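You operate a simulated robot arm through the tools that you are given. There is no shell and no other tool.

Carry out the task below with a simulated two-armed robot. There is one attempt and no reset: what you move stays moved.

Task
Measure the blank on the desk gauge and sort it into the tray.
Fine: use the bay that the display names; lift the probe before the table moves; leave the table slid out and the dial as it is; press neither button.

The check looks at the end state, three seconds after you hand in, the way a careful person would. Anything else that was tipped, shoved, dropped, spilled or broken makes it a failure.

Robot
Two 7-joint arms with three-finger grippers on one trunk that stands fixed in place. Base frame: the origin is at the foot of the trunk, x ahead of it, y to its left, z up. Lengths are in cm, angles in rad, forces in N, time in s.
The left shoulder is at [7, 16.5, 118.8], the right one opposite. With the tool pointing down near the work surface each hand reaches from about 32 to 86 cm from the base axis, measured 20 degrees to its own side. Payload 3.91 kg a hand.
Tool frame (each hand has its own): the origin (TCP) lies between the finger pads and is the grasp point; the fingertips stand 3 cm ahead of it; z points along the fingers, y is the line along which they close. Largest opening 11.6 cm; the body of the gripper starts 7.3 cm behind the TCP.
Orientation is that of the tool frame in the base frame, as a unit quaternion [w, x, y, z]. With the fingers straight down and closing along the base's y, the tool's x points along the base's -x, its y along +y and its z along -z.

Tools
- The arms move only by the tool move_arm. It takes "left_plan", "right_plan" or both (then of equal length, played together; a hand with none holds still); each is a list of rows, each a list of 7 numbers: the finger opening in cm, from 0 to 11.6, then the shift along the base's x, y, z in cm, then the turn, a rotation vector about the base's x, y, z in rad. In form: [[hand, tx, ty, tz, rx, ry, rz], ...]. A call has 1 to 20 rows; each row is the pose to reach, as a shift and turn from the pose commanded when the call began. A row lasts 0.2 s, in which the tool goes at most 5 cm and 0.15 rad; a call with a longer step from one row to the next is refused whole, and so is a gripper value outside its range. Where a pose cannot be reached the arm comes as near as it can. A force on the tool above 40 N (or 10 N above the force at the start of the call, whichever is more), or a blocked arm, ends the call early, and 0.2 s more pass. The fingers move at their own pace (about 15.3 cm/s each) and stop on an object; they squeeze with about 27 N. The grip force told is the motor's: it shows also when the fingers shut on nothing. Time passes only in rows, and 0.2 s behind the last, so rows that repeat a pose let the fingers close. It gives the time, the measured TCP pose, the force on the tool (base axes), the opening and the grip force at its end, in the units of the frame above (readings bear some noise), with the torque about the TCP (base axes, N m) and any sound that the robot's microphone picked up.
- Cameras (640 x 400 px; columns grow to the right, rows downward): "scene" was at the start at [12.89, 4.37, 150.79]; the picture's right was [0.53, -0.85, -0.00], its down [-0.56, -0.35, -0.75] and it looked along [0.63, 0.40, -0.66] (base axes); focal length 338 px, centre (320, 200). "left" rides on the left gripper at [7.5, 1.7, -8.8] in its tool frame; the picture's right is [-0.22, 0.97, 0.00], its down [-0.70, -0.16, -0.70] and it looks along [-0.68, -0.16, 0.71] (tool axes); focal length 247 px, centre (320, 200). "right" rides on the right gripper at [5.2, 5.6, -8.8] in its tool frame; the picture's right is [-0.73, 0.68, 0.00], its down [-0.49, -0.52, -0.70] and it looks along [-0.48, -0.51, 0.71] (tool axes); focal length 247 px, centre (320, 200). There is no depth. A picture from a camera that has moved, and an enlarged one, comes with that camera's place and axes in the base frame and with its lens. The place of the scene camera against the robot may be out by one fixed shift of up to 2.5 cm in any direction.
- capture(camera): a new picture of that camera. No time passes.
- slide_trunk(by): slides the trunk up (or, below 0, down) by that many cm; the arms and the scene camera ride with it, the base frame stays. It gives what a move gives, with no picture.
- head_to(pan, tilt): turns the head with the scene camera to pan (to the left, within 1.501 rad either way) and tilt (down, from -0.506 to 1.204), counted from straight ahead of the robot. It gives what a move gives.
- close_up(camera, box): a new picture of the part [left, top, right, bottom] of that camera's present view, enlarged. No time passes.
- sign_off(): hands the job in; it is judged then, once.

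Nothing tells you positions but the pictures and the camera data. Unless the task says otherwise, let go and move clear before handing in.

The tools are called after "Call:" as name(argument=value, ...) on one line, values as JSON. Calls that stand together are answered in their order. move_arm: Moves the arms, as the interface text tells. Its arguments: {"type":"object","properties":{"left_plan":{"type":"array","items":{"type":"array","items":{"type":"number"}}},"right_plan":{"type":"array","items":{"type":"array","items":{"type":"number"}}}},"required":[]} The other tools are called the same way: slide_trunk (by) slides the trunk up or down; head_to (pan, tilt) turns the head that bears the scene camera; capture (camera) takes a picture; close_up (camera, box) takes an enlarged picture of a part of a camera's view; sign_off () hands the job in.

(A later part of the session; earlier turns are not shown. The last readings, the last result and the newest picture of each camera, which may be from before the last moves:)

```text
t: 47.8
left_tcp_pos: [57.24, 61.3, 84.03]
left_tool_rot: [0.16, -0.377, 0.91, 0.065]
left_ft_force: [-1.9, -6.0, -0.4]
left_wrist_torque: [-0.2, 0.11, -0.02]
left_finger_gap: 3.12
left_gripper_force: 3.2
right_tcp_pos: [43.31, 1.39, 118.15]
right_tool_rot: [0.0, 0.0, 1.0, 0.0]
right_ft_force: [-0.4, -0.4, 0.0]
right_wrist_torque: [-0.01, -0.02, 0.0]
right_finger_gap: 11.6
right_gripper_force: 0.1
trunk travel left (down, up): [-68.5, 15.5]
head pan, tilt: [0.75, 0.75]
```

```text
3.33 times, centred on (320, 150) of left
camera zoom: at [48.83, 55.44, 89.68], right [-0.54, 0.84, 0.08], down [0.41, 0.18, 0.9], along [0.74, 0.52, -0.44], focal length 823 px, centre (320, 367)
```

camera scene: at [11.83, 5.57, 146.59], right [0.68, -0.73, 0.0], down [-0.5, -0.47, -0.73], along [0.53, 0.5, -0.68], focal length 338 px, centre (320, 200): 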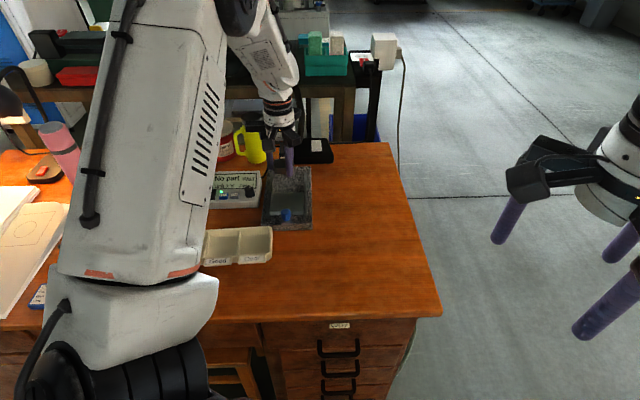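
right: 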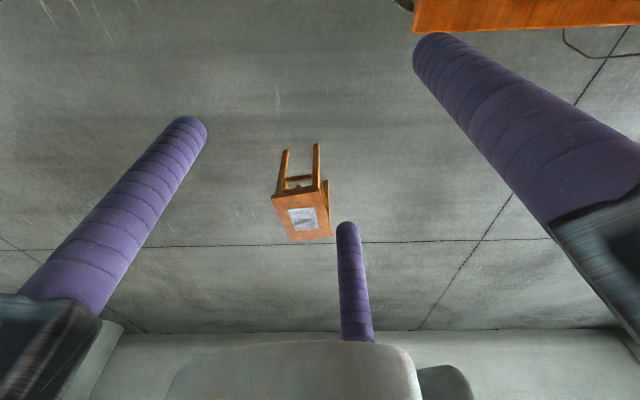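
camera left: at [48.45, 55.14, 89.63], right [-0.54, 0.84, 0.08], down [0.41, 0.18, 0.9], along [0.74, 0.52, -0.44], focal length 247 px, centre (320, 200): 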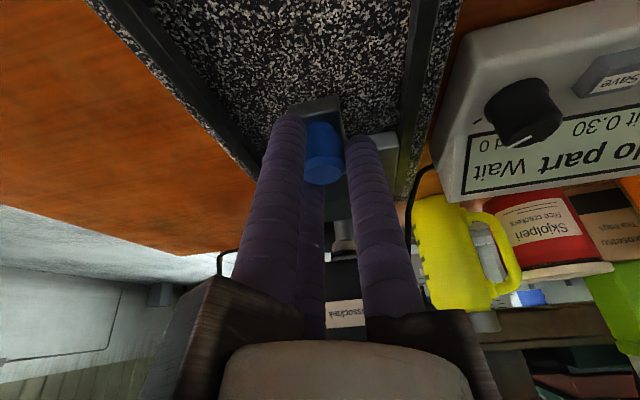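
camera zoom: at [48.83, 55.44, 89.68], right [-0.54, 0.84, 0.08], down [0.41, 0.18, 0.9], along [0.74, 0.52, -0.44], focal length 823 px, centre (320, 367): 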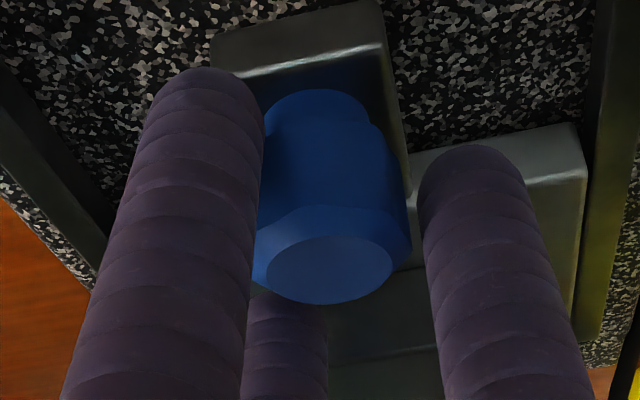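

The table has reached its inner end stop: the knob lags the hand and there is about 6 N of resistance. The blank is now under the probe. I'll ease off, open, and retreat along the tool axis.

Call:
move_arm(left_plan=[[3.4, -0.2, -0.2, 0, 0, 0, 0], [4.2, -0.25, -0.25, 0, 0, 0, 0], [4.2, -0.25, -0.25, 0, 0, 0, 0], [4.2, -0.6, -0.6, 1.5, 0, 0, 0], [4.2, -1.2, -1.2, 4, 0, 0, 0], [4.2, -2.2, -2.2, 8, 0, 0, 0], [4.2, -3.4, -3.4, 12, 0, 0, 0], [4.2, -5, -5, 15, 0, 0, 0], [4.2, -5, -5, 15, 0, 0, 0]])

Call:
capture(camera="left")

Call:
close_up(camera="scene", box=[230, 100, 340, 240])

```text
t: 49.8
left_tcp_pos: [52.31, 56.49, 98.84]
left_tool_rot: [0.161, -0.377, 0.91, 0.066]
left_ft_force: [0.4, 0.6, -0.5]
left_wrist_torque: [0.0, 0.0, -0.01]
left_finger_gap: 4.2
left_gripper_force: 0.0
right_tcp_pos: [43.38, 1.58, 118.09]
right_tool_rot: [-0.001, 0.0, 1.0, 0.001]
right_ft_force: [-0.8, 0.0, -0.5]
right_wrist_torque: [-0.03, 0.02, 0.03]
right_finger_gap: 11.59
right_gripper_force: 0.1
trunk travel left (down, up): [-68.5, 15.5]
head pan, tilt: [0.75, 0.75]
```

```text
taken
camera left: at [43.82, 50.61, 104.59], right [-0.54, 0.84, 0.08], down [0.41, 0.18, 0.9], along [0.74, 0.52, -0.44], focal length 247 px, centre (320, 200)
```

left: 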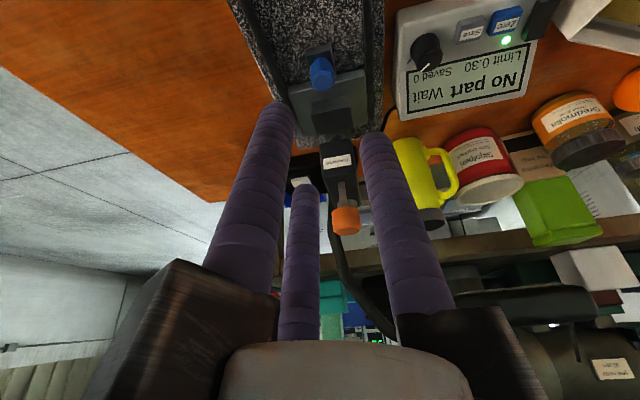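

```text
2.86 times, centred on (285, 170) of scene
camera zoom: at [11.95, 5.65, 146.57], right [0.68, -0.73, 0.0], down [-0.5, -0.47, -0.73], along [0.53, 0.5, -0.68], focal length 967 px, centre (420, 286)
```

zoom: 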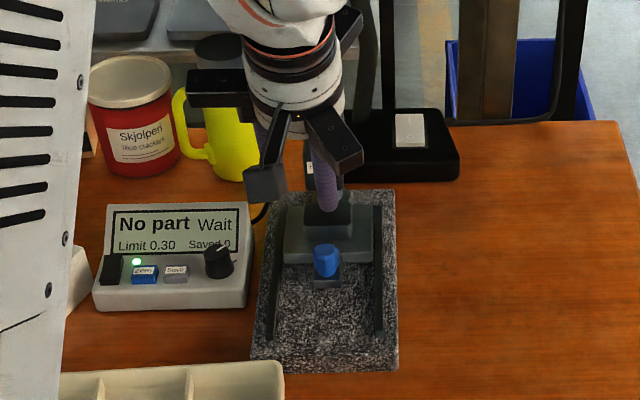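

The table is in with the blank under the probe head. I'll enlarge the views of the probe and cap to plan lowering the probe.

Call:
close_up(camera="left", box=[285, 40, 405, 260])

Call:
close_up(camera="left", box=[300, 130, 380, 250])

```text
1.82 times, centred on (345, 150) of left
camera zoom: at [43.82, 50.61, 104.59], right [-0.54, 0.84, 0.08], down [0.41, 0.18, 0.9], along [0.74, 0.52, -0.44], focal length 449 px, centre (274, 291)
```

zoom: 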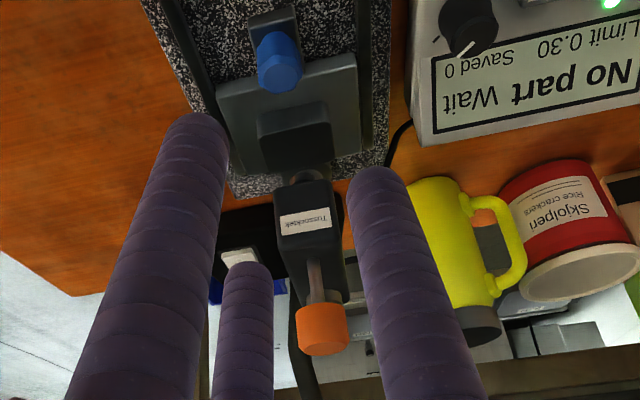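

```text
3.33 times, centred on (340, 190) of left
camera zoom: at [43.82, 50.61, 104.59], right [-0.54, 0.84, 0.08], down [0.41, 0.18, 0.9], along [0.74, 0.52, -0.44], focal length 823 px, centre (253, 233)
```

zoom: 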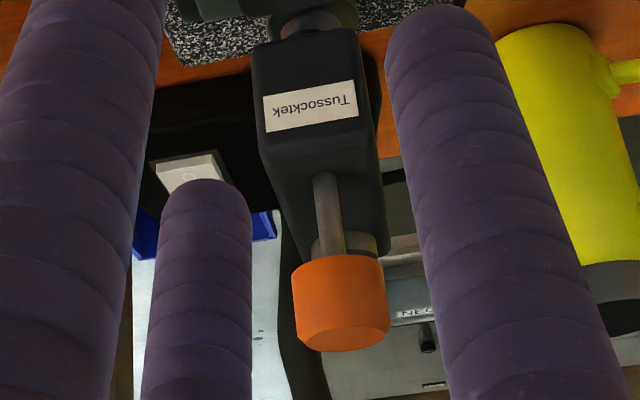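

The cap is at about a = 91 along the gauge axis, over the blank. Before reaching up there I need to know where the lamp arm and shade run, so I'll check for clearance.

Call:
close_up(camera="left", box=[400, 180, 640, 400])

Call:
head_to(pan=0.75, tilt=0.45)

Call:
capture(camera="scene")

```text
1.82 times, centred on (520, 290) of left
camera zoom: at [43.82, 50.61, 104.59], right [-0.54, 0.84, 0.08], down [0.41, 0.18, 0.9], along [0.74, 0.52, -0.44], focal length 449 px, centre (-44, 36)
```

zoom: 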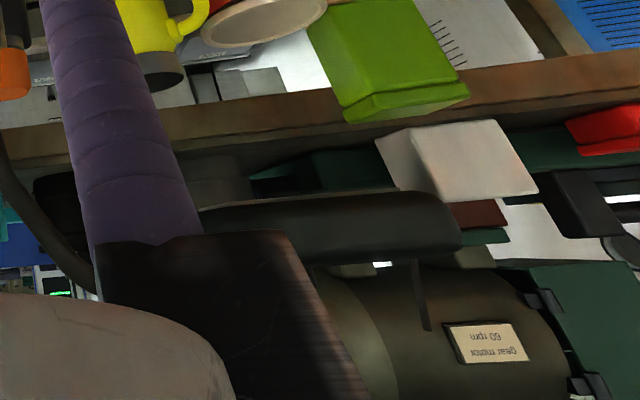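

```text
t: 50.6
left_tcp_pos: [52.14, 56.5, 98.8]
left_tool_rot: [0.16, -0.377, 0.91, 0.068]
left_ft_force: [0.7, -0.4, -0.3]
left_wrist_torque: [-0.02, -0.02, 0.0]
left_finger_gap: 4.19
left_gripper_force: 0.1
right_tcp_pos: [43.29, 1.46, 118.09]
right_tool_rot: [0.0, 0.0, 1.0, 0.0]
right_ft_force: [0.7, -0.1, -0.6]
right_wrist_torque: [0.03, -0.01, -0.02]
right_finger_gap: 11.59
right_gripper_force: 0.0
trunk travel left (down, up): [-68.5, 15.5]
head pan, tilt: [0.75, 0.45]
```

```text
taken
camera scene: at [12.49, 6.15, 149.22], right [0.68, -0.73, 0.0], down [-0.32, -0.3, -0.9], along [0.66, 0.61, -0.44], focal length 338 px, centre (320, 200)
```

scene: 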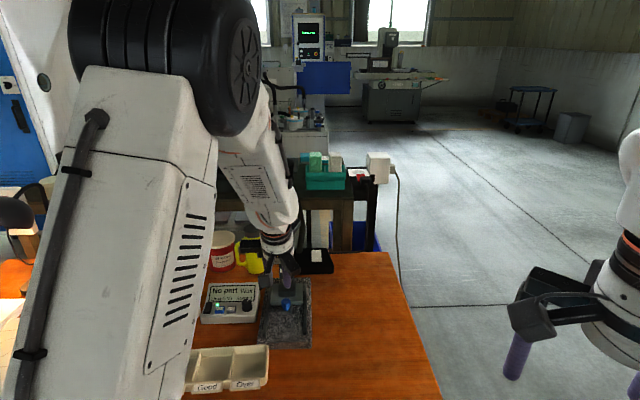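

The lamp arm leans well away behind the gauge and won't interfere. I'll straighten the hand to vertical and hover above the orange cap with fingertips clear of it.

Call:
move_arm(left_plan=[[5, 0, 0, 4, -0.0619, 0.0619, 0], [5, 0.5, 0.5, 7.5, -0.1238, 0.1238, 0], [5, 2.5, 2.5, 8, -0.1856, 0.1856, 0], [5, 5, 5, 8, -0.2475, 0.2475, 0], [5, 7.5, 7.5, 8, -0.2475, 0.2475, 0], [5, 9.3, 9.3, 8, -0.2475, 0.2475, 0], [5, 9.3, 9.3, 8, -0.2475, 0.2475, 0]])

Call:
capture(camera="left")

Call:
capture(camera="scene")

```text
t: 52.2
left_tcp_pos: [61.46, 65.85, 107.06]
left_tool_rot: [0.0, -0.383, 0.924, 0.0]
left_ft_force: [-0.2, 0.4, 0.5]
left_wrist_torque: [0.01, 0.0, 0.0]
left_finger_gap: 4.99
left_gripper_force: 0.1
right_tcp_pos: [43.26, 1.36, 118.27]
right_tool_rot: [0.0, 0.0, 1.0, 0.001]
right_ft_force: [0.7, -0.6, 0.6]
right_wrist_torque: [0.0, 0.01, 0.01]
right_finger_gap: 11.61
right_gripper_force: 0.1
trunk travel left (down, up): [-68.5, 15.5]
head pan, tilt: [0.75, 0.45]
```

```text
taken
camera left: at [54.82, 61.67, 115.85], right [-0.53, 0.85, 0.0], down [0.6, 0.38, 0.7], along [0.59, 0.37, -0.71], focal length 247 px, centre (320, 200)
```

left: 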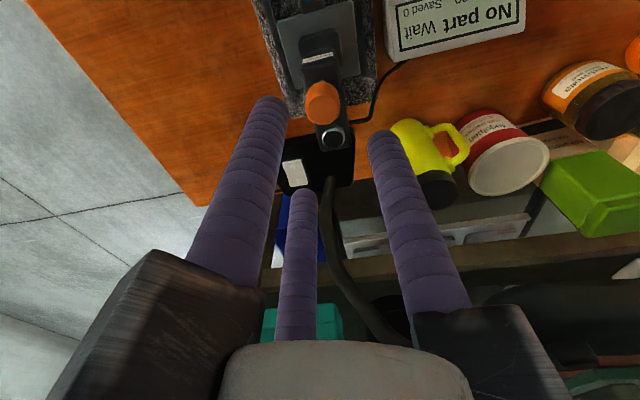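

```text
taken
camera scene: at [12.44, 6.12, 149.24], right [0.68, -0.73, 0.0], down [-0.32, -0.3, -0.9], along [0.66, 0.61, -0.43], focal length 338 px, centre (320, 200)
```

scene: 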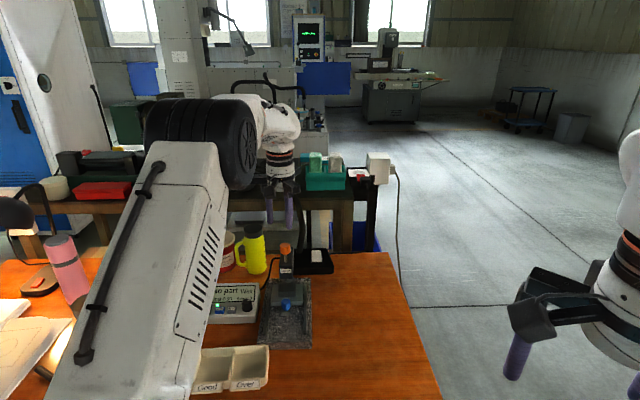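

Call:
close_up(camera="left", box=[270, 10, 390, 160])

Call:
close_up(camera="scene", box=[200, 130, 340, 350])

```text
2.67 times, centred on (330, 85) of left
camera zoom: at [54.82, 61.67, 115.85], right [-0.53, 0.85, 0.0], down [0.6, 0.38, 0.7], along [0.59, 0.37, -0.71], focal length 659 px, centre (293, 507)
```

zoom: 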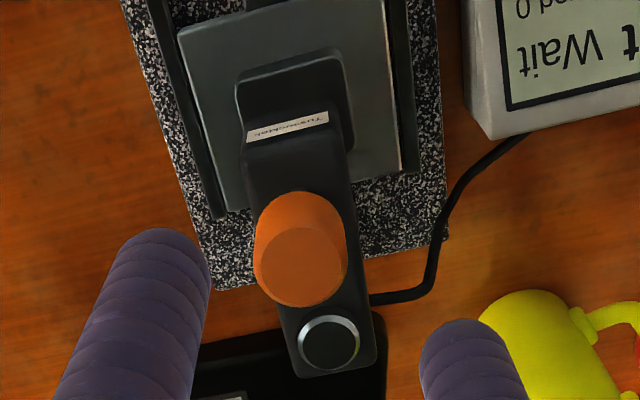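

```text
1.82 times, centred on (270, 240) of scene
camera zoom: at [12.44, 6.12, 149.24], right [0.68, -0.73, 0.0], down [-0.32, -0.3, -0.9], along [0.66, 0.61, -0.43], focal length 616 px, centre (411, 127)
```

zoom: 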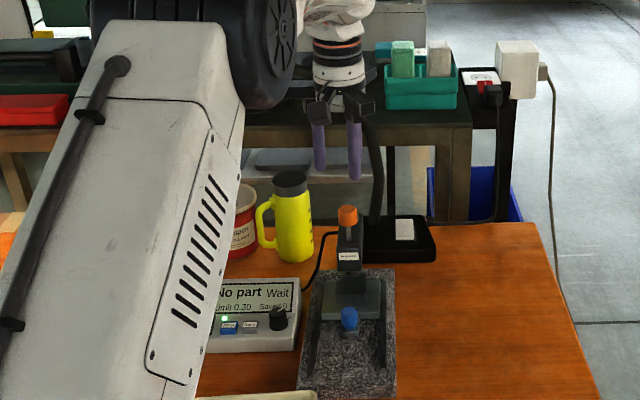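

The cap centre computes to [62.1, 66.6] and the blank lies well under the probe, within about 5 mm of centre. I'll move over the cap and descend to just above it.

Call:
move_arm(left_plan=[[5, 0.68, 0.73, -1, 0, 0, 0], [5, 0.68, 0.73, -4, 0, 0, 0], [5, 0.68, 0.73, -6.5, 0, 0, 0], [5, 0.68, 0.73, -6.5, 0, 0, 0]])

Call:
capture(camera="left")

Call:
close_up(camera="scene", box=[245, 160, 325, 300])

```text
t: 53.2
left_tcp_pos: [62.32, 66.66, 100.59]
left_tool_rot: [0.0, -0.382, 0.924, 0.0]
left_ft_force: [-0.7, -0.3, 0.3]
left_wrist_torque: [-0.04, -0.02, -0.02]
left_finger_gap: 4.99
left_gripper_force: 0.0
right_tcp_pos: [43.4, 1.32, 118.11]
right_tool_rot: [0.001, 0.0, 1.0, 0.0]
right_ft_force: [-0.3, -0.2, -0.3]
right_wrist_torque: [0.01, -0.03, 0.0]
right_finger_gap: 11.61
right_gripper_force: 0.1
trunk travel left (down, up): [-68.5, 15.5]
head pan, tilt: [0.75, 0.45]
```

```text
taken
camera left: at [55.63, 62.45, 109.29], right [-0.53, 0.85, 0.0], down [0.6, 0.38, 0.7], along [0.59, 0.37, -0.71], focal length 247 px, centre (320, 200)
```

left: 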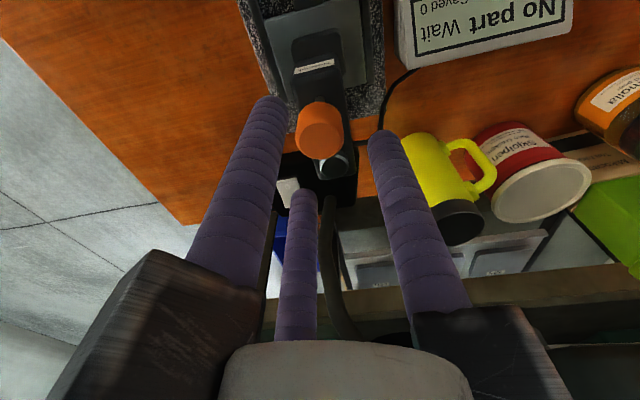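

```text
2.86 times, centred on (285, 230) of scene
camera zoom: at [12.5, 6.17, 149.23], right [0.68, -0.73, 0.0], down [-0.32, -0.3, -0.9], along [0.66, 0.61, -0.44], focal length 967 px, centre (420, 114)
```

zoom: 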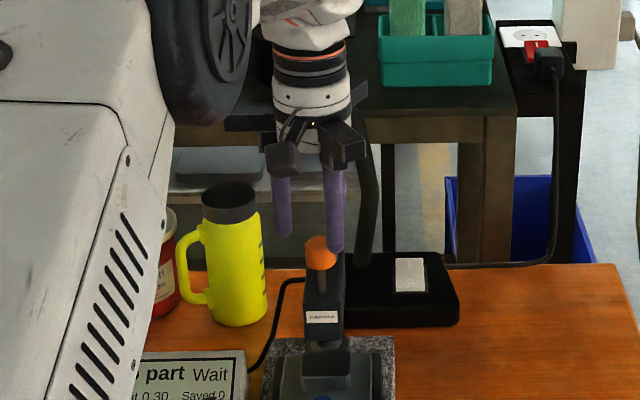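

The cap is centred under the fingers. I'll descend around it and close gently.

Call:
move_arm(left_plan=[[5, 0, 0, -1.2, 0, 0, 0], [5, 0, 0, -2.4, 0, 0, 0], [5, 0, 0, -3.2, 0, 0, 0], [5, 0, 0, -3.2, 0, 0, 0]])

Call:
capture(camera="left")

Call:
close_up(camera="scene", box=[245, 160, 325, 300])

```text
t: 54.2
left_tcp_pos: [62.25, 66.52, 97.22]
left_tool_rot: [0.0, -0.382, 0.924, -0.001]
left_ft_force: [0.4, -0.6, 0.3]
left_wrist_torque: [0.01, 0.02, 0.01]
left_finger_gap: 5.02
left_gripper_force: 0.1
right_tcp_pos: [43.35, 1.5, 118.18]
right_tool_rot: [0.0, 0.0, 1.0, 0.0]
right_ft_force: [0.3, 0.0, 0.3]
right_wrist_torque: [-0.01, -0.01, -0.02]
right_finger_gap: 11.58
right_gripper_force: 0.1
trunk travel left (down, up): [-68.5, 15.5]
head pan, tilt: [0.75, 0.45]
```

```text
taken
camera left: at [55.65, 62.43, 106.07], right [-0.53, 0.85, 0.0], down [0.61, 0.38, 0.7], along [0.59, 0.37, -0.71], focal length 247 px, centre (320, 200)
```

left: 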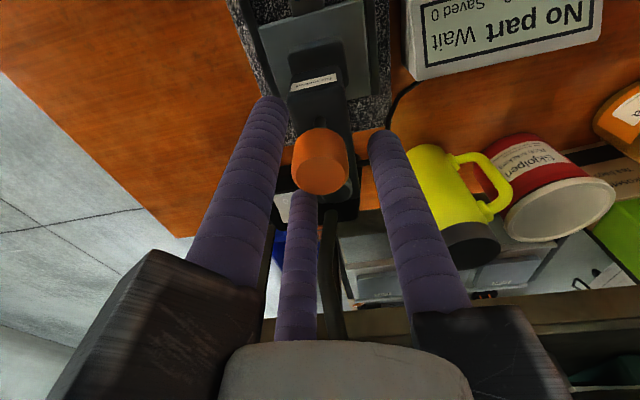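

```text
2.86 times, centred on (285, 230) of scene
camera zoom: at [12.52, 6.18, 149.23], right [0.68, -0.73, 0.0], down [-0.32, -0.3, -0.9], along [0.66, 0.61, -0.44], focal length 967 px, centre (420, 114)
```

zoom: 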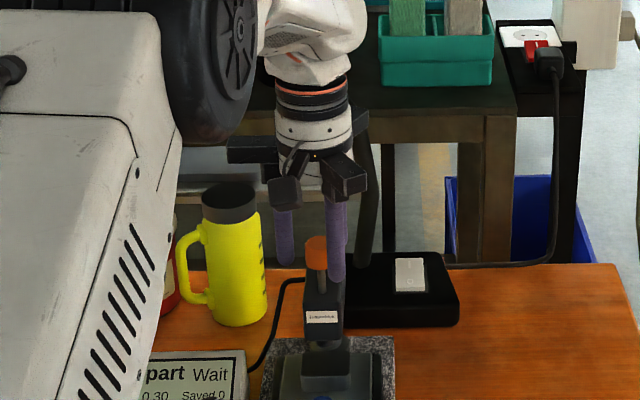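

The fingers surround the cap. I'll close gradually.

Call:
move_arm(left_plan=[[4, 0, 0, 0, 0, 0, 0], [3.4, 0, 0, 0, 0, 0, 0], [2.4, 0, 0, 0, 0, 0, 0], [2.4, 0, 0, 0, 0, 0, 0], [2.4, 0, 0, 0, 0, 0, 0]])

Call:
capture(camera="left")

```text
t: 55.4
left_tcp_pos: [62.18, 66.57, 97.3]
left_tool_rot: [-0.001, -0.382, 0.924, 0.0]
left_ft_force: [-3.3, -1.3, -1.1]
left_wrist_torque: [0.05, 0.23, 0.03]
left_finger_gap: 2.8
left_gripper_force: 45.3
right_tcp_pos: [43.3, 1.37, 118.3]
right_tool_rot: [0.0, 0.0, 1.0, 0.001]
right_ft_force: [0.5, 0.2, 0.6]
right_wrist_torque: [0.01, 0.0, 0.0]
right_finger_gap: 11.61
right_gripper_force: 0.0
trunk travel left (down, up): [-68.5, 15.5]
head pan, tilt: [0.75, 0.45]
```

```text
taken
camera left: at [55.61, 62.43, 106.08], right [-0.53, 0.85, 0.0], down [0.61, 0.38, 0.7], along [0.59, 0.37, -0.71], focal length 247 px, centre (320, 200)
```

left: 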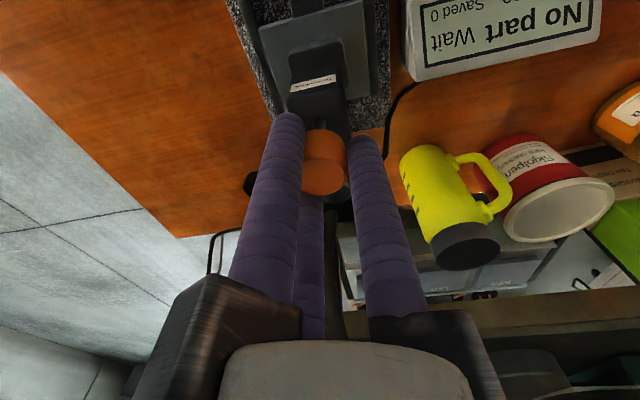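

The cap is held (gap 2.8). I'll lower it slowly, watching the force.

Call:
move_arm(left_plan=[[2.4, 0, 0, -0.25, 0, 0, 0], [2.4, 0, 0, -0.5, 0, 0, 0], [2.4, 0, 0, -0.75, 0, 0, 0], [2.4, 0, 0, -1.0, 0, 0, 0], [2.4, 0, 0, -1.0, 0, 0, 0]])

Call:
close_up(camera="left", box=[240, 0, 440, 210])

Call:
close_up(camera="scene", box=[245, 200, 325, 300])

```text
t: 56.6
left_tcp_pos: [62.17, 66.39, 96.09]
left_tool_rot: [0.0, -0.382, 0.924, 0.0]
left_ft_force: [-1.1, 0.1, -1.0]
left_wrist_torque: [0.02, -0.17, 0.13]
left_finger_gap: 2.8
left_gripper_force: 44.8
right_tcp_pos: [43.4, 1.36, 118.18]
right_tool_rot: [0.0, 0.0, 1.0, 0.0]
right_ft_force: [0.1, -0.2, -0.1]
right_wrist_torque: [0.0, 0.01, 0.03]
right_finger_gap: 11.61
right_gripper_force: 0.1
trunk travel left (down, up): [-68.5, 15.5]
head pan, tilt: [0.75, 0.45]
```

```text
1.90 times, centred on (340, 105) of left
camera zoom: at [55.6, 62.43, 105.03], right [-0.53, 0.85, 0.0], down [0.61, 0.38, 0.7], along [0.59, 0.37, -0.71], focal length 470 px, centre (282, 381)
```

zoom: 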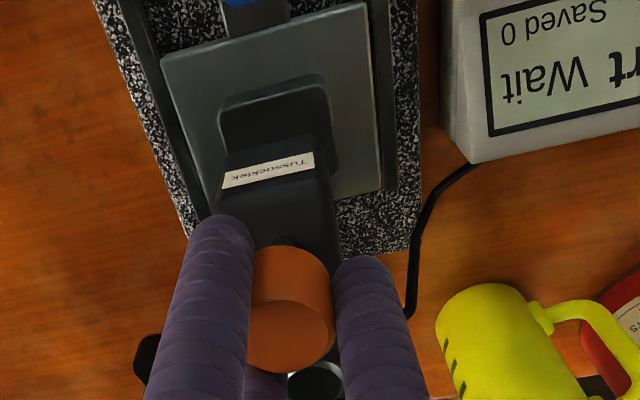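

```text
4.00 times, centred on (285, 250) of scene
camera zoom: at [12.5, 6.21, 149.23], right [0.68, -0.73, 0.0], down [-0.32, -0.3, -0.9], along [0.66, 0.61, -0.44], focal length 1354 px, centre (460, 0)
```

zoom: 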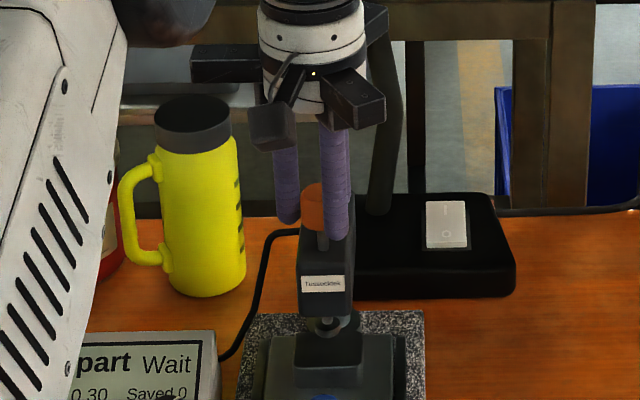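

The cap moves down easily with the hand. I'll continue down another 1 cm, then go slower near contact.

Call:
move_arm(left_plan=[[2.4, 0, 0, -0.2, 0, 0, 0], [2.4, 0, 0, -0.45, 0, 0, 0], [2.4, 0, 0, -0.7, 0, 0, 0], [2.4, 0, 0, -0.9, 0, 0, 0], [2.4, 0, 0, -0.9, 0, 0, 0]])

Call:
close_up(camera="scene", box=[200, 200, 325, 330])

```text
t: 57.8
left_tcp_pos: [62.12, 66.55, 95.27]
left_tool_rot: [0.0, -0.382, 0.924, 0.0]
left_ft_force: [-0.2, 1.7, -0.9]
left_wrist_torque: [0.21, -0.01, 0.06]
left_finger_gap: 2.79
left_gripper_force: 45.0
right_tcp_pos: [43.45, 1.36, 117.97]
right_tool_rot: [0.0, 0.0, 1.0, -0.001]
right_ft_force: [-0.5, -0.5, 0.7]
right_wrist_torque: [0.01, 0.0, -0.03]
right_finger_gap: 11.58
right_gripper_force: 0.1
trunk travel left (down, up): [-68.5, 15.5]
head pan, tilt: [0.75, 0.45]
```

```text
3.08 times, centred on (262, 265) of scene
camera zoom: at [12.53, 6.22, 149.22], right [0.68, -0.73, 0.0], down [-0.32, -0.3, -0.9], along [0.66, 0.61, -0.44], focal length 1042 px, centre (497, 0)
```

zoom: 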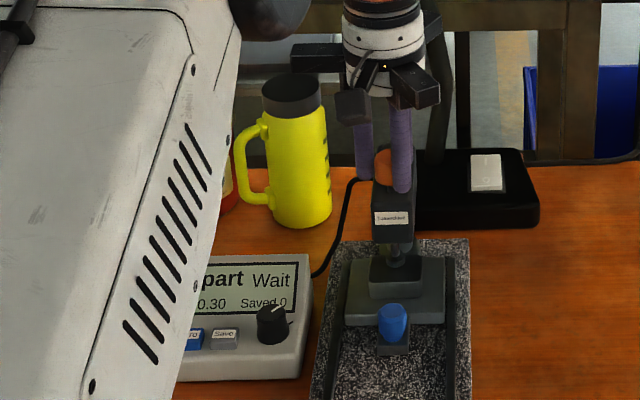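

Call:
move_arm(left_plan=[[2.4, 0, 0, -0.12, 0, 0, 0], [2.4, 0, 0, -0.24, 0, 0, 0], [2.4, 0, 0, -0.36, 0, 0, 0], [2.4, 0, 0, -0.36, 0, 0, 0]])

Call:
close_up(camera="scene", box=[255, 240, 315, 300])

Call:
close_up(camera="scene", box=[190, 270, 270, 330])

```text
t: 58.8
left_tcp_pos: [62.2, 66.4, 95.01]
left_tool_rot: [0.0, -0.382, 0.924, 0.0]
left_ft_force: [-0.8, 2.3, 3.9]
left_wrist_torque: [-0.12, 0.32, 0.08]
left_finger_gap: 2.75
left_gripper_force: 45.3
right_tcp_pos: [43.39, 1.46, 118.21]
right_tool_rot: [0.0, -0.001, 1.0, 0.0]
right_ft_force: [0.0, -0.2, -0.5]
right_wrist_torque: [-0.05, -0.02, -0.02]
right_finger_gap: 11.64
right_gripper_force: 0.0
trunk travel left (down, up): [-68.5, 15.5]
head pan, tilt: [0.75, 0.45]
```

```text
6.67 times, centred on (285, 270) of scene
camera zoom: at [12.46, 6.19, 149.24], right [0.68, -0.73, 0.0], down [-0.32, -0.3, -0.9], along [0.66, 0.61, -0.44], focal length 2257 px, centre (553, -267)
```

zoom: 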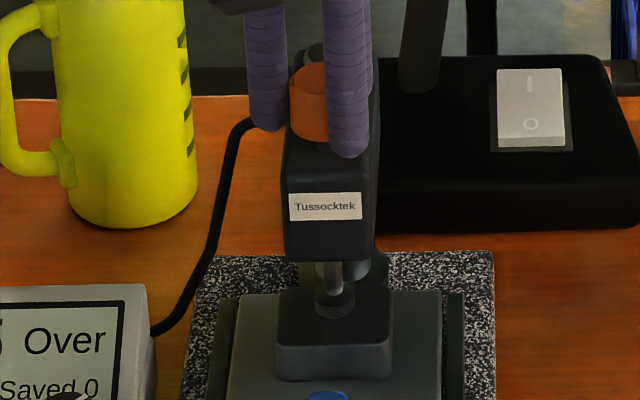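

```text
6.67 times, centred on (230, 300) of scene
camera zoom: at [12.46, 6.19, 149.24], right [0.68, -0.73, 0.0], down [-0.32, -0.3, -0.9], along [0.66, 0.61, -0.44], focal length 2257 px, centre (920, -467)
```

zoom: 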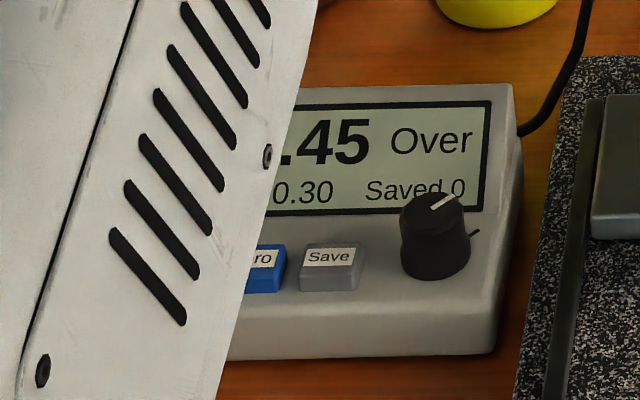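

The probe touched the blank and the display changed to about ".45 Over". I'll let go of the cap so the probe rests on its own, then read the display without any hand force on it.

Call:
move_arm(left_plan=[[3.0, 0, 0, 0, 0, 0, 0], [4.0, 0, 0, 0, 0, 0, 0], [4.8, 0, 0, 0, 0, 0, 0], [4.8, 0, 0, 0, 0, 0, 0], [4.8, 0, 0, 0, 0, 0, 0]])

Call:
close_up(camera="left", box=[240, 0, 640, 210])

Call:
close_up(camera="scene", box=[190, 240, 320, 330])

```text
t: 60.0
left_tcp_pos: [62.3, 66.43, 94.97]
left_tool_rot: [0.0, -0.382, 0.924, 0.0]
left_ft_force: [0.3, -0.7, 0.5]
left_wrist_torque: [0.03, -0.01, -0.01]
left_finger_gap: 4.8
left_gripper_force: 0.0
right_tcp_pos: [43.42, 1.35, 118.15]
right_tool_rot: [0.001, 0.0, 1.0, 0.0]
right_ft_force: [-0.1, -0.4, 0.7]
right_wrist_torque: [0.0, 0.02, -0.01]
right_finger_gap: 11.59
right_gripper_force: 0.1
trunk travel left (down, up): [-68.5, 15.5]
head pan, tilt: [0.75, 0.45]
```

```text
1.60 times, centred on (440, 105) of left
camera zoom: at [55.62, 62.4, 103.79], right [-0.53, 0.85, 0.0], down [0.61, 0.38, 0.7], along [0.59, 0.37, -0.71], focal length 395 px, centre (128, 352)
```

zoom: 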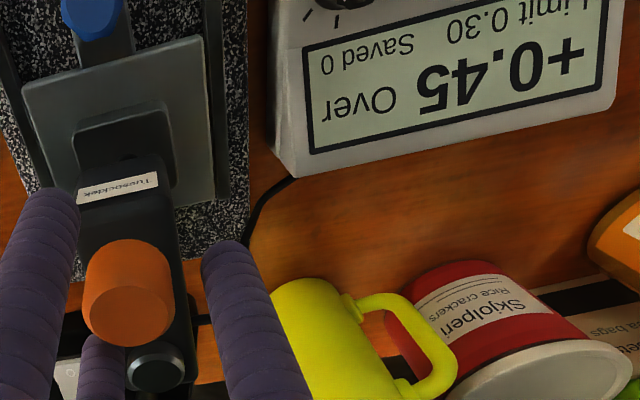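

```text
4.44 times, centred on (255, 285) of scene
camera zoom: at [12.52, 6.18, 149.23], right [0.68, -0.73, 0.0], down [-0.32, -0.3, -0.9], along [0.66, 0.61, -0.44], focal length 1505 px, centre (609, -178)
```

zoom: 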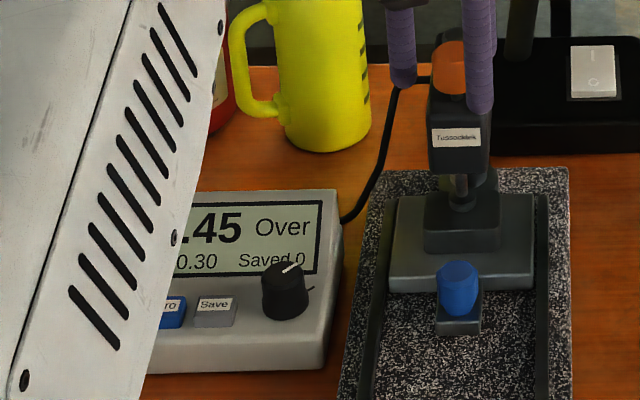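

With the probe resting freely, the display reads +0.45 "Over" with limit 0.30. I'll wait a second to confirm it is stable.

Call:
move_arm(left_plan=[[4.8, 0, 0, 0, 0, 0, 0], [4.8, 0, 0, 0, 0, 0, 0], [4.8, 0, 0, 0, 0, 0, 0], [4.8, 0, 0, 0, 0, 0, 0], [4.8, 0, 0, 0, 0, 0, 0], [4.8, 0, 0, 0, 0, 0, 0], [4.8, 0, 0, 0, 0, 0, 0], [4.8, 0, 0, 0, 0, 0, 0]])

Call:
close_up(camera="left", box=[400, 0, 640, 110])

Call:
close_up(camera="left", box=[250, 0, 400, 210])

```text
t: 61.8
left_tcp_pos: [62.2, 66.32, 94.96]
left_tool_rot: [0.001, -0.383, 0.924, 0.0]
left_ft_force: [0.0, -0.6, -0.8]
left_wrist_torque: [-0.03, 0.02, 0.01]
left_finger_gap: 4.8
left_gripper_force: 0.1
right_tcp_pos: [43.3, 1.3, 118.12]
right_tool_rot: [0.0, 0.0, 1.0, 0.0]
right_ft_force: [0.0, -0.6, 0.0]
right_wrist_torque: [-0.05, -0.02, 0.02]
right_finger_gap: 11.62
right_gripper_force: 0.1
trunk travel left (down, up): [-68.5, 15.5]
head pan, tilt: [0.75, 0.45]
```

```text
2.67 times, centred on (520, 55) of left
camera zoom: at [55.62, 62.4, 103.78], right [-0.53, 0.85, 0.0], down [0.61, 0.38, 0.7], along [0.59, 0.37, -0.71], focal length 659 px, centre (-213, 587)
```

zoom: 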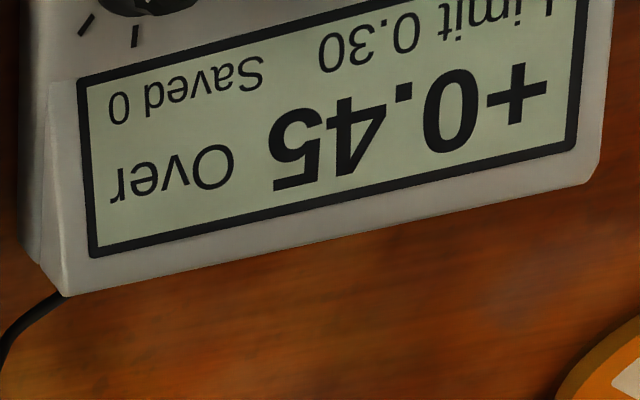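

```text
1.90 times, centred on (325, 105) of left
camera zoom: at [55.62, 62.4, 103.78], right [-0.53, 0.85, 0.0], down [0.61, 0.38, 0.7], along [0.59, 0.37, -0.71], focal length 470 px, centre (310, 381)
```

zoom: 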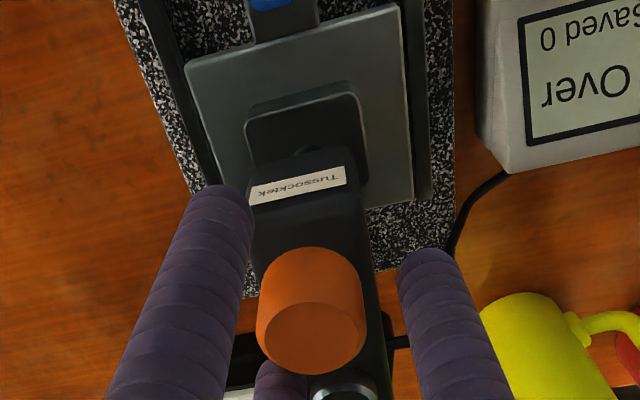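

The reading is stable: +0.45, Over. So the blank goes in the "Over" bay. I'll re-grip the cap and lift the probe back to where it was.

Call:
move_arm(left_plan=[[4.0, 0, 0, 0, 0, 0, 0], [3.4, 0, 0, 0, 0, 0, 0], [2.4, 0, 0, 0, 0, 0, 0], [2.4, 0, 0, 0, 0, 0, 0], [2.4, 0, 0, 0.3, 0, 0, 0], [2.4, 0, 0, 0.7, 0, 0, 0], [2.4, 0, 0, 1.1, 0, 0, 0], [2.4, 0, 0, 1.5, 0, 0, 0], [2.4, 0, 0, 1.9, 0, 0, 0], [2.4, 0, 0, 2.2, 0, 0, 0], [2.4, 0, 0, 2.3, 0, 0, 0], [2.4, 0, 0, 2.3, 0, 0, 0]])

Call:
close_up(camera="scene", box=[240, 200, 320, 300])

Call:
close_up(camera="left", box=[250, 0, 640, 210])

```text
t: 64.4
left_tcp_pos: [62.19, 66.37, 97.12]
left_tool_rot: [0.0, -0.383, 0.924, -0.001]
left_ft_force: [-1.3, -1.0, -4.6]
left_wrist_torque: [0.23, -0.2, 0.18]
left_finger_gap: 2.78
left_gripper_force: 45.3
right_tcp_pos: [43.33, 1.41, 118.19]
right_tool_rot: [0.0, 0.001, 1.0, 0.0]
right_ft_force: [0.2, 0.1, 1.3]
right_wrist_torque: [0.0, 0.01, -0.01]
right_finger_gap: 11.59
right_gripper_force: 0.0
trunk travel left (down, up): [-68.5, 15.5]
head pan, tilt: [0.75, 0.45]
```

```text
4.00 times, centred on (280, 250) of scene
camera zoom: at [12.53, 6.22, 149.22], right [0.68, -0.73, 0.0], down [-0.32, -0.3, -0.9], along [0.66, 0.61, -0.44], focal length 1354 px, centre (480, 0)
```

zoom: 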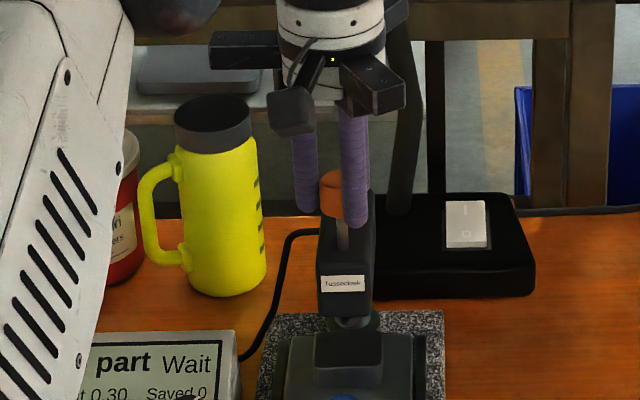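

```text
1.64 times, centred on (445, 105) of left
camera zoom: at [55.61, 62.42, 106.03], right [-0.53, 0.85, 0.0], down [0.61, 0.38, 0.7], along [0.59, 0.37, -0.72], focal length 405 px, centre (115, 356)
```

zoom: 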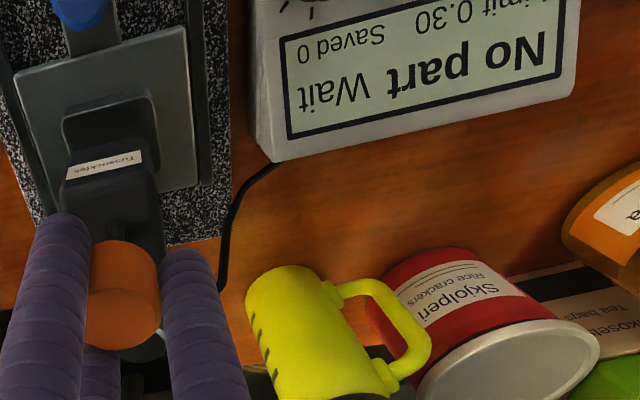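

The probe is up and the display is back to "No part / Wait". I'll loosen the fingers slowly and check that the cap stays up on its own.

Call:
move_arm(left_plan=[[2.4, 0, 0, 0.1, 0, 0, 0], [2.4, 0, 0, 0.1, 0, 0, 0], [3.2, 0, 0, 0.1, 0, 0, 0], [3.6, 0, 0, 0.1, 0, 0, 0], [3.6, 0, 0, 0.1, 0, 0, 0], [3.6, 0, 0, 0.1, 0, 0, 0]])

Call:
close_up(camera="scene", box=[240, 200, 320, 300])

Call:
close_up(camera="left", box=[250, 0, 640, 210])

```text
t: 65.8
left_tcp_pos: [62.19, 66.47, 97.39]
left_tool_rot: [0.0, -0.383, 0.924, 0.0]
left_ft_force: [-0.2, -0.2, 0.2]
left_wrist_torque: [0.0, 0.02, 0.01]
left_finger_gap: 3.57
left_gripper_force: 0.1
right_tcp_pos: [43.43, 1.44, 118.18]
right_tool_rot: [0.0, 0.0, 1.0, 0.0]
right_ft_force: [0.0, -0.3, 0.0]
right_wrist_torque: [0.03, -0.01, -0.03]
right_finger_gap: 11.62
right_gripper_force: 0.1
trunk travel left (down, up): [-68.5, 15.5]
head pan, tilt: [0.75, 0.45]
```

```text
4.00 times, centred on (280, 250) of scene
camera zoom: at [12.53, 6.19, 149.23], right [0.68, -0.73, 0.0], down [-0.32, -0.3, -0.9], along [0.66, 0.61, -0.44], focal length 1354 px, centre (480, 0)
```

zoom: 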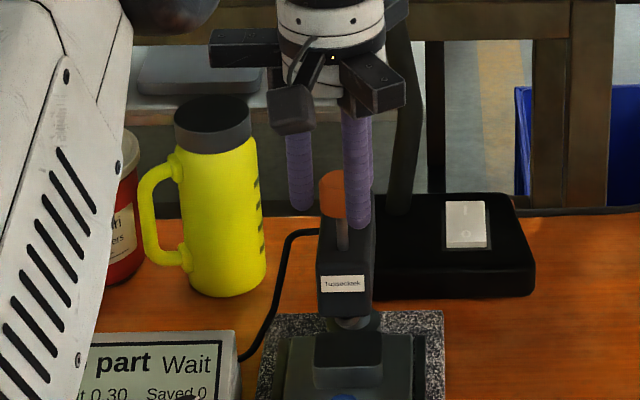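

```text
1.64 times, centred on (445, 105) of left
camera zoom: at [55.62, 62.41, 106.18], right [-0.53, 0.85, 0.0], down [0.61, 0.38, 0.7], along [0.59, 0.37, -0.71], focal length 405 px, centre (115, 356)
```

zoom: 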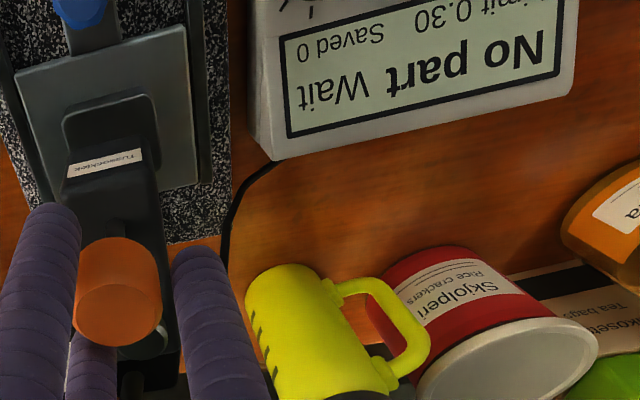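

The cap stays up by itself. I'll open, rise clear of it, then tilt back and return above the knob.

Call:
move_arm(left_plan=[[5, 0, 0, 0, 0, 0, 0], [5, 0, 0, 3.5, 0, 0, 0], [5, 0, 0, 7.5, 0, 0, 0], [5, -1.5, -1.5, 9.5, 0.0619, -0.0619, 0], [4.2, -4, -4, 9.5, 0.1238, -0.1238, 0], [4.2, -6.5, -6.5, 9.5, 0.1856, -0.1856, 0], [4.2, -9, -9, 8, 0.2475, -0.2475, 0], [4.2, -9.9, -9.9, 4.5, 0.2475, -0.2475, 0], [4.2, -9.9, -9.9, 1.5, 0.2475, -0.2475, 0], [4.2, -9.9, -9.9, 1.5, 0.2475, -0.2475, 0]])

Call:
capture(camera="left")

Call:
capture(camera="scene")

```text
t: 68.0
left_tcp_pos: [52.25, 56.63, 98.92]
left_tool_rot: [0.161, -0.377, 0.91, 0.066]
left_ft_force: [-0.4, 0.2, -0.4]
left_wrist_torque: [0.02, -0.01, -0.01]
left_finger_gap: 4.23
left_gripper_force: 0.0
right_tcp_pos: [43.17, 1.4, 118.17]
right_tool_rot: [0.0, 0.0, 1.0, 0.001]
right_ft_force: [0.6, 0.1, 0.3]
right_wrist_torque: [0.01, -0.03, 0.02]
right_finger_gap: 11.59
right_gripper_force: 0.1
trunk travel left (down, up): [-68.5, 15.5]
head pan, tilt: [0.75, 0.45]
```

```text
taken
camera left: at [43.88, 50.72, 104.63], right [-0.54, 0.84, 0.08], down [0.41, 0.18, 0.9], along [0.74, 0.52, -0.44], focal length 247 px, centre (320, 200)
```

left: 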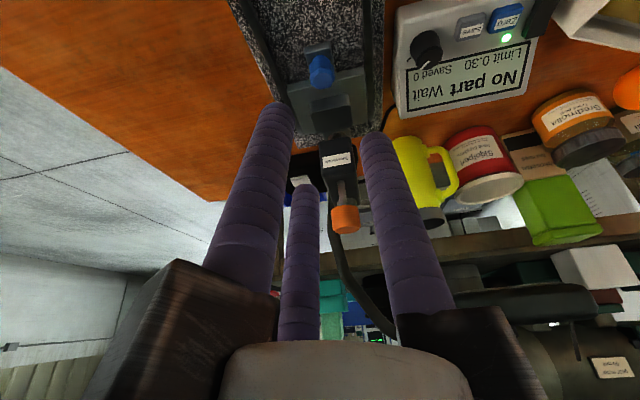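

```text
taken
camera scene: at [12.4, 6.07, 149.25], right [0.68, -0.73, 0.0], down [-0.32, -0.3, -0.9], along [0.66, 0.61, -0.43], focal length 338 px, centre (320, 200)
```

scene: 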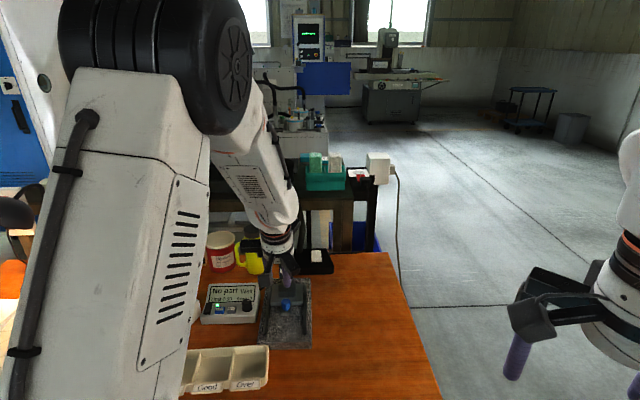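

The probe is still up in the same position as at the start. I'll go back down around the knob along the reverse of my earlier retreat.

Call:
move_arm(left_plan=[[4.2, 1.5, 1.4, -3, 0, 0, 0], [4.2, 2.6, 2.5, -6.5, 0, 0, 0], [4.2, 3.6, 3.4, -10, 0, 0, 0], [4.2, 4.3, 4.1, -12.3, 0, 0, 0], [4.2, 4.5, 4.3, -13.2, 0, 0, 0], [4.2, 4.5, 4.3, -13.2, 0, 0, 0]])

Call:
close_up(camera="left", box=[220, 60, 420, 260])

```text
t: 69.4
left_tcp_pos: [56.71, 60.89, 85.7]
left_tool_rot: [0.161, -0.377, 0.909, 0.067]
left_ft_force: [-0.6, -0.3, 0.1]
left_wrist_torque: [-0.03, 0.01, 0.02]
left_finger_gap: 4.18
left_gripper_force: 0.0
right_tcp_pos: [43.32, 1.25, 118.15]
right_tool_rot: [-0.001, 0.0, 1.0, 0.001]
right_ft_force: [0.1, 0.5, -0.1]
right_wrist_torque: [-0.02, -0.01, -0.02]
right_finger_gap: 11.62
right_gripper_force: 0.0
trunk travel left (down, up): [-68.5, 15.5]
head pan, tilt: [0.75, 0.45]
```

```text
2.00 times, centred on (320, 160) of left
camera zoom: at [48.38, 55.01, 91.34], right [-0.54, 0.84, 0.08], down [0.41, 0.18, 0.9], along [0.74, 0.52, -0.44], focal length 494 px, centre (320, 280)
```

zoom: 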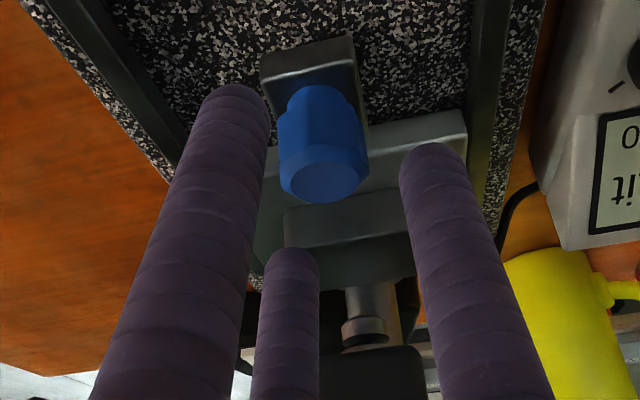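

Call:
move_arm(left_plan=[[4.2, 0, 0, -0.9, 0, 0, 0], [4.2, 0, 0, -1.7, 0, 0, 0], [3.5, 0, 0, -1.7, 0, 0, 0], [3.0, 0, 0, -1.7, 0, 0, 0], [2.6, 0, 0, -1.7, 0, 0, 0], [2.6, 0, 0, -1.7, 0, 0, 0]])

Call:
close_up(camera="left", box=[220, 60, 420, 260])

```text
t: 70.8
left_tcp_pos: [56.93, 60.95, 84.0]
left_tool_rot: [0.161, -0.377, 0.909, 0.067]
left_ft_force: [1.6, 1.4, 2.1]
left_wrist_torque: [0.03, 0.14, -0.07]
left_finger_gap: 2.75
left_gripper_force: 45.3
right_tcp_pos: [43.38, 1.33, 118.23]
right_tool_rot: [0.0, 0.0, 1.0, 0.001]
right_ft_force: [0.0, -0.4, 0.3]
right_wrist_torque: [-0.01, 0.01, 0.0]
right_finger_gap: 11.58
right_gripper_force: 0.0
trunk travel left (down, up): [-68.5, 15.5]
head pan, tilt: [0.75, 0.45]
```

```text
2.00 times, centred on (320, 160) of left
camera zoom: at [48.46, 55.01, 89.7], right [-0.54, 0.84, 0.08], down [0.41, 0.18, 0.9], along [0.74, 0.52, -0.44], focal length 494 px, centre (320, 280)
```

zoom: 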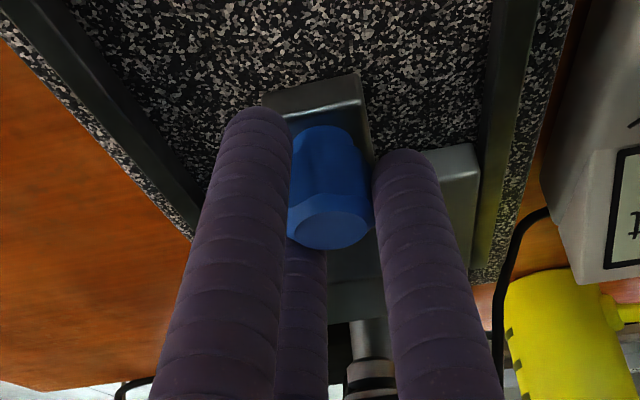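

The knob is gripped and the probe is up. I'll pull the table out smoothly along the rails.

Call:
move_arm(left_plan=[[2.6, -0.15, -0.15, 0, 0, 0, 0], [2.6, -0.45, -0.45, 0, 0, 0, 0], [2.6, -0.85, -0.85, 0, 0, 0, 0], [2.6, -1.3, -1.3, 0, 0, 0, 0], [2.6, -1.75, -1.75, 0, 0, 0, 0], [2.6, -2.2, -2.2, 0, 0, 0, 0], [2.6, -2.6, -2.6, 0, 0, 0, 0], [2.6, -2.9, -2.9, 0, 0, 0, 0], [2.6, -3.0, -3.0, 0, 0, 0, 0]])

Call:
capture(camera="left")

Call:
close_up(camera="scene", box=[240, 200, 330, 350])

```text
t: 72.8
left_tcp_pos: [53.83, 57.79, 83.91]
left_tool_rot: [0.16, -0.377, 0.91, 0.066]
left_ft_force: [-1.4, 2.2, -0.2]
left_wrist_torque: [0.05, 0.02, 0.04]
left_finger_gap: 2.7
left_gripper_force: 1.4
right_tcp_pos: [43.43, 1.37, 118.21]
right_tool_rot: [0.0, 0.0, 1.0, 0.0]
right_ft_force: [-0.2, 0.1, -0.3]
right_wrist_torque: [-0.02, 0.01, 0.02]
right_finger_gap: 11.6
right_gripper_force: 0.1
trunk travel left (down, up): [-68.5, 15.5]
head pan, tilt: [0.75, 0.45]
```

```text
taken
camera left: at [45.36, 52.0, 89.65], right [-0.54, 0.84, 0.08], down [0.41, 0.18, 0.9], along [0.74, 0.52, -0.44], focal length 247 px, centre (320, 200)
```

left: 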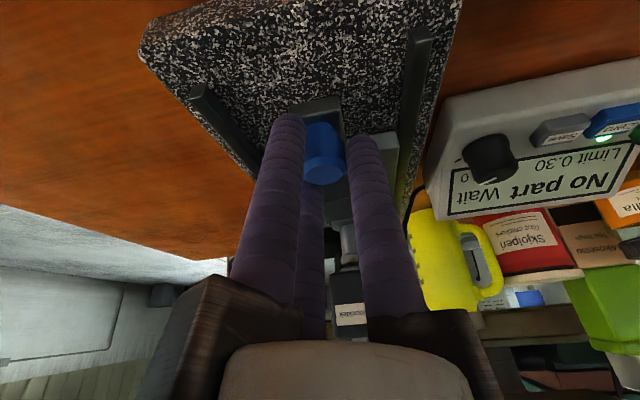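

```text
2.67 times, centred on (285, 275) of scene
camera zoom: at [12.5, 6.21, 149.23], right [0.68, -0.73, 0.0], down [-0.32, -0.3, -0.9], along [0.66, 0.61, -0.44], focal length 903 px, centre (413, 0)
```

zoom: 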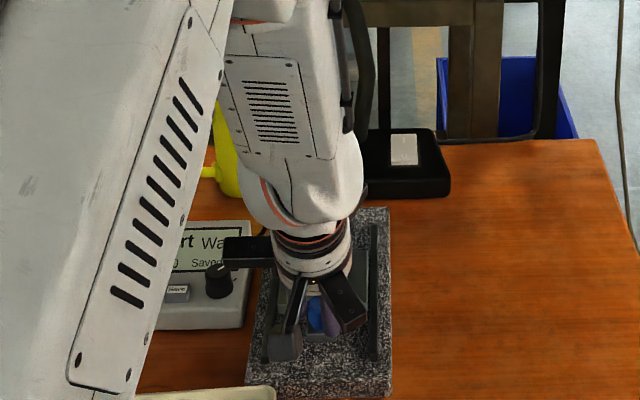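

Call:
move_arm(left_plan=[[2.6, -0.2, -0.2, 0, 0, 0, 0], [2.6, -0.55, -0.55, 0, 0, 0, 0], [2.6, -1.0, -1.0, 0, 0, 0, 0], [2.6, -1.45, -1.45, 0, 0, 0, 0], [2.6, -1.9, -1.9, 0, 0, 0, 0], [2.6, -2.3, -2.3, 0, 0, 0, 0], [2.6, -2.6, -2.6, 0, 0, 0, 0], [2.6, -2.8, -2.75, 0, 0, 0, 0], [2.6, -2.8, -2.75, 0, 0, 0, 0]])

Call:
capture(camera="left")

```text
t: 74.8
left_tcp_pos: [50.97, 55.03, 83.92]
left_tool_rot: [0.16, -0.377, 0.91, 0.067]
left_ft_force: [-1.9, 2.5, 0.3]
left_wrist_torque: [0.05, 0.0, -0.02]
left_finger_gap: 2.75
left_gripper_force: 1.5
right_tcp_pos: [43.41, 1.33, 118.15]
right_tool_rot: [-0.001, 0.0, 1.0, 0.0]
right_ft_force: [0.1, 0.1, 1.1]
right_wrist_torque: [-0.01, -0.03, 0.0]
right_finger_gap: 11.63
right_gripper_force: 0.1
trunk travel left (down, up): [-68.5, 15.5]
head pan, tilt: [0.75, 0.45]
```

```text
taken
camera left: at [42.6, 49.22, 89.68], right [-0.54, 0.84, 0.08], down [0.41, 0.18, 0.9], along [0.74, 0.52, -0.44], focal length 247 px, centre (320, 200)
```

left: 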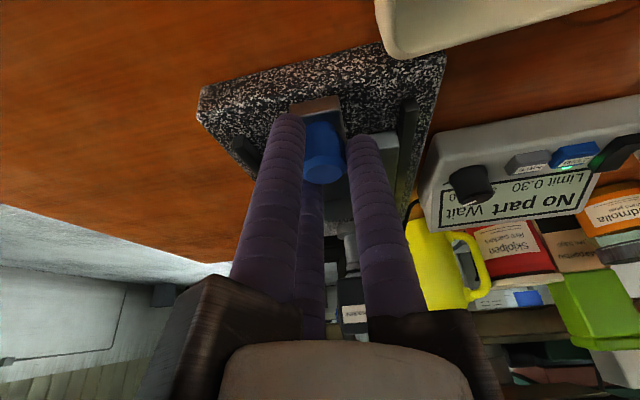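

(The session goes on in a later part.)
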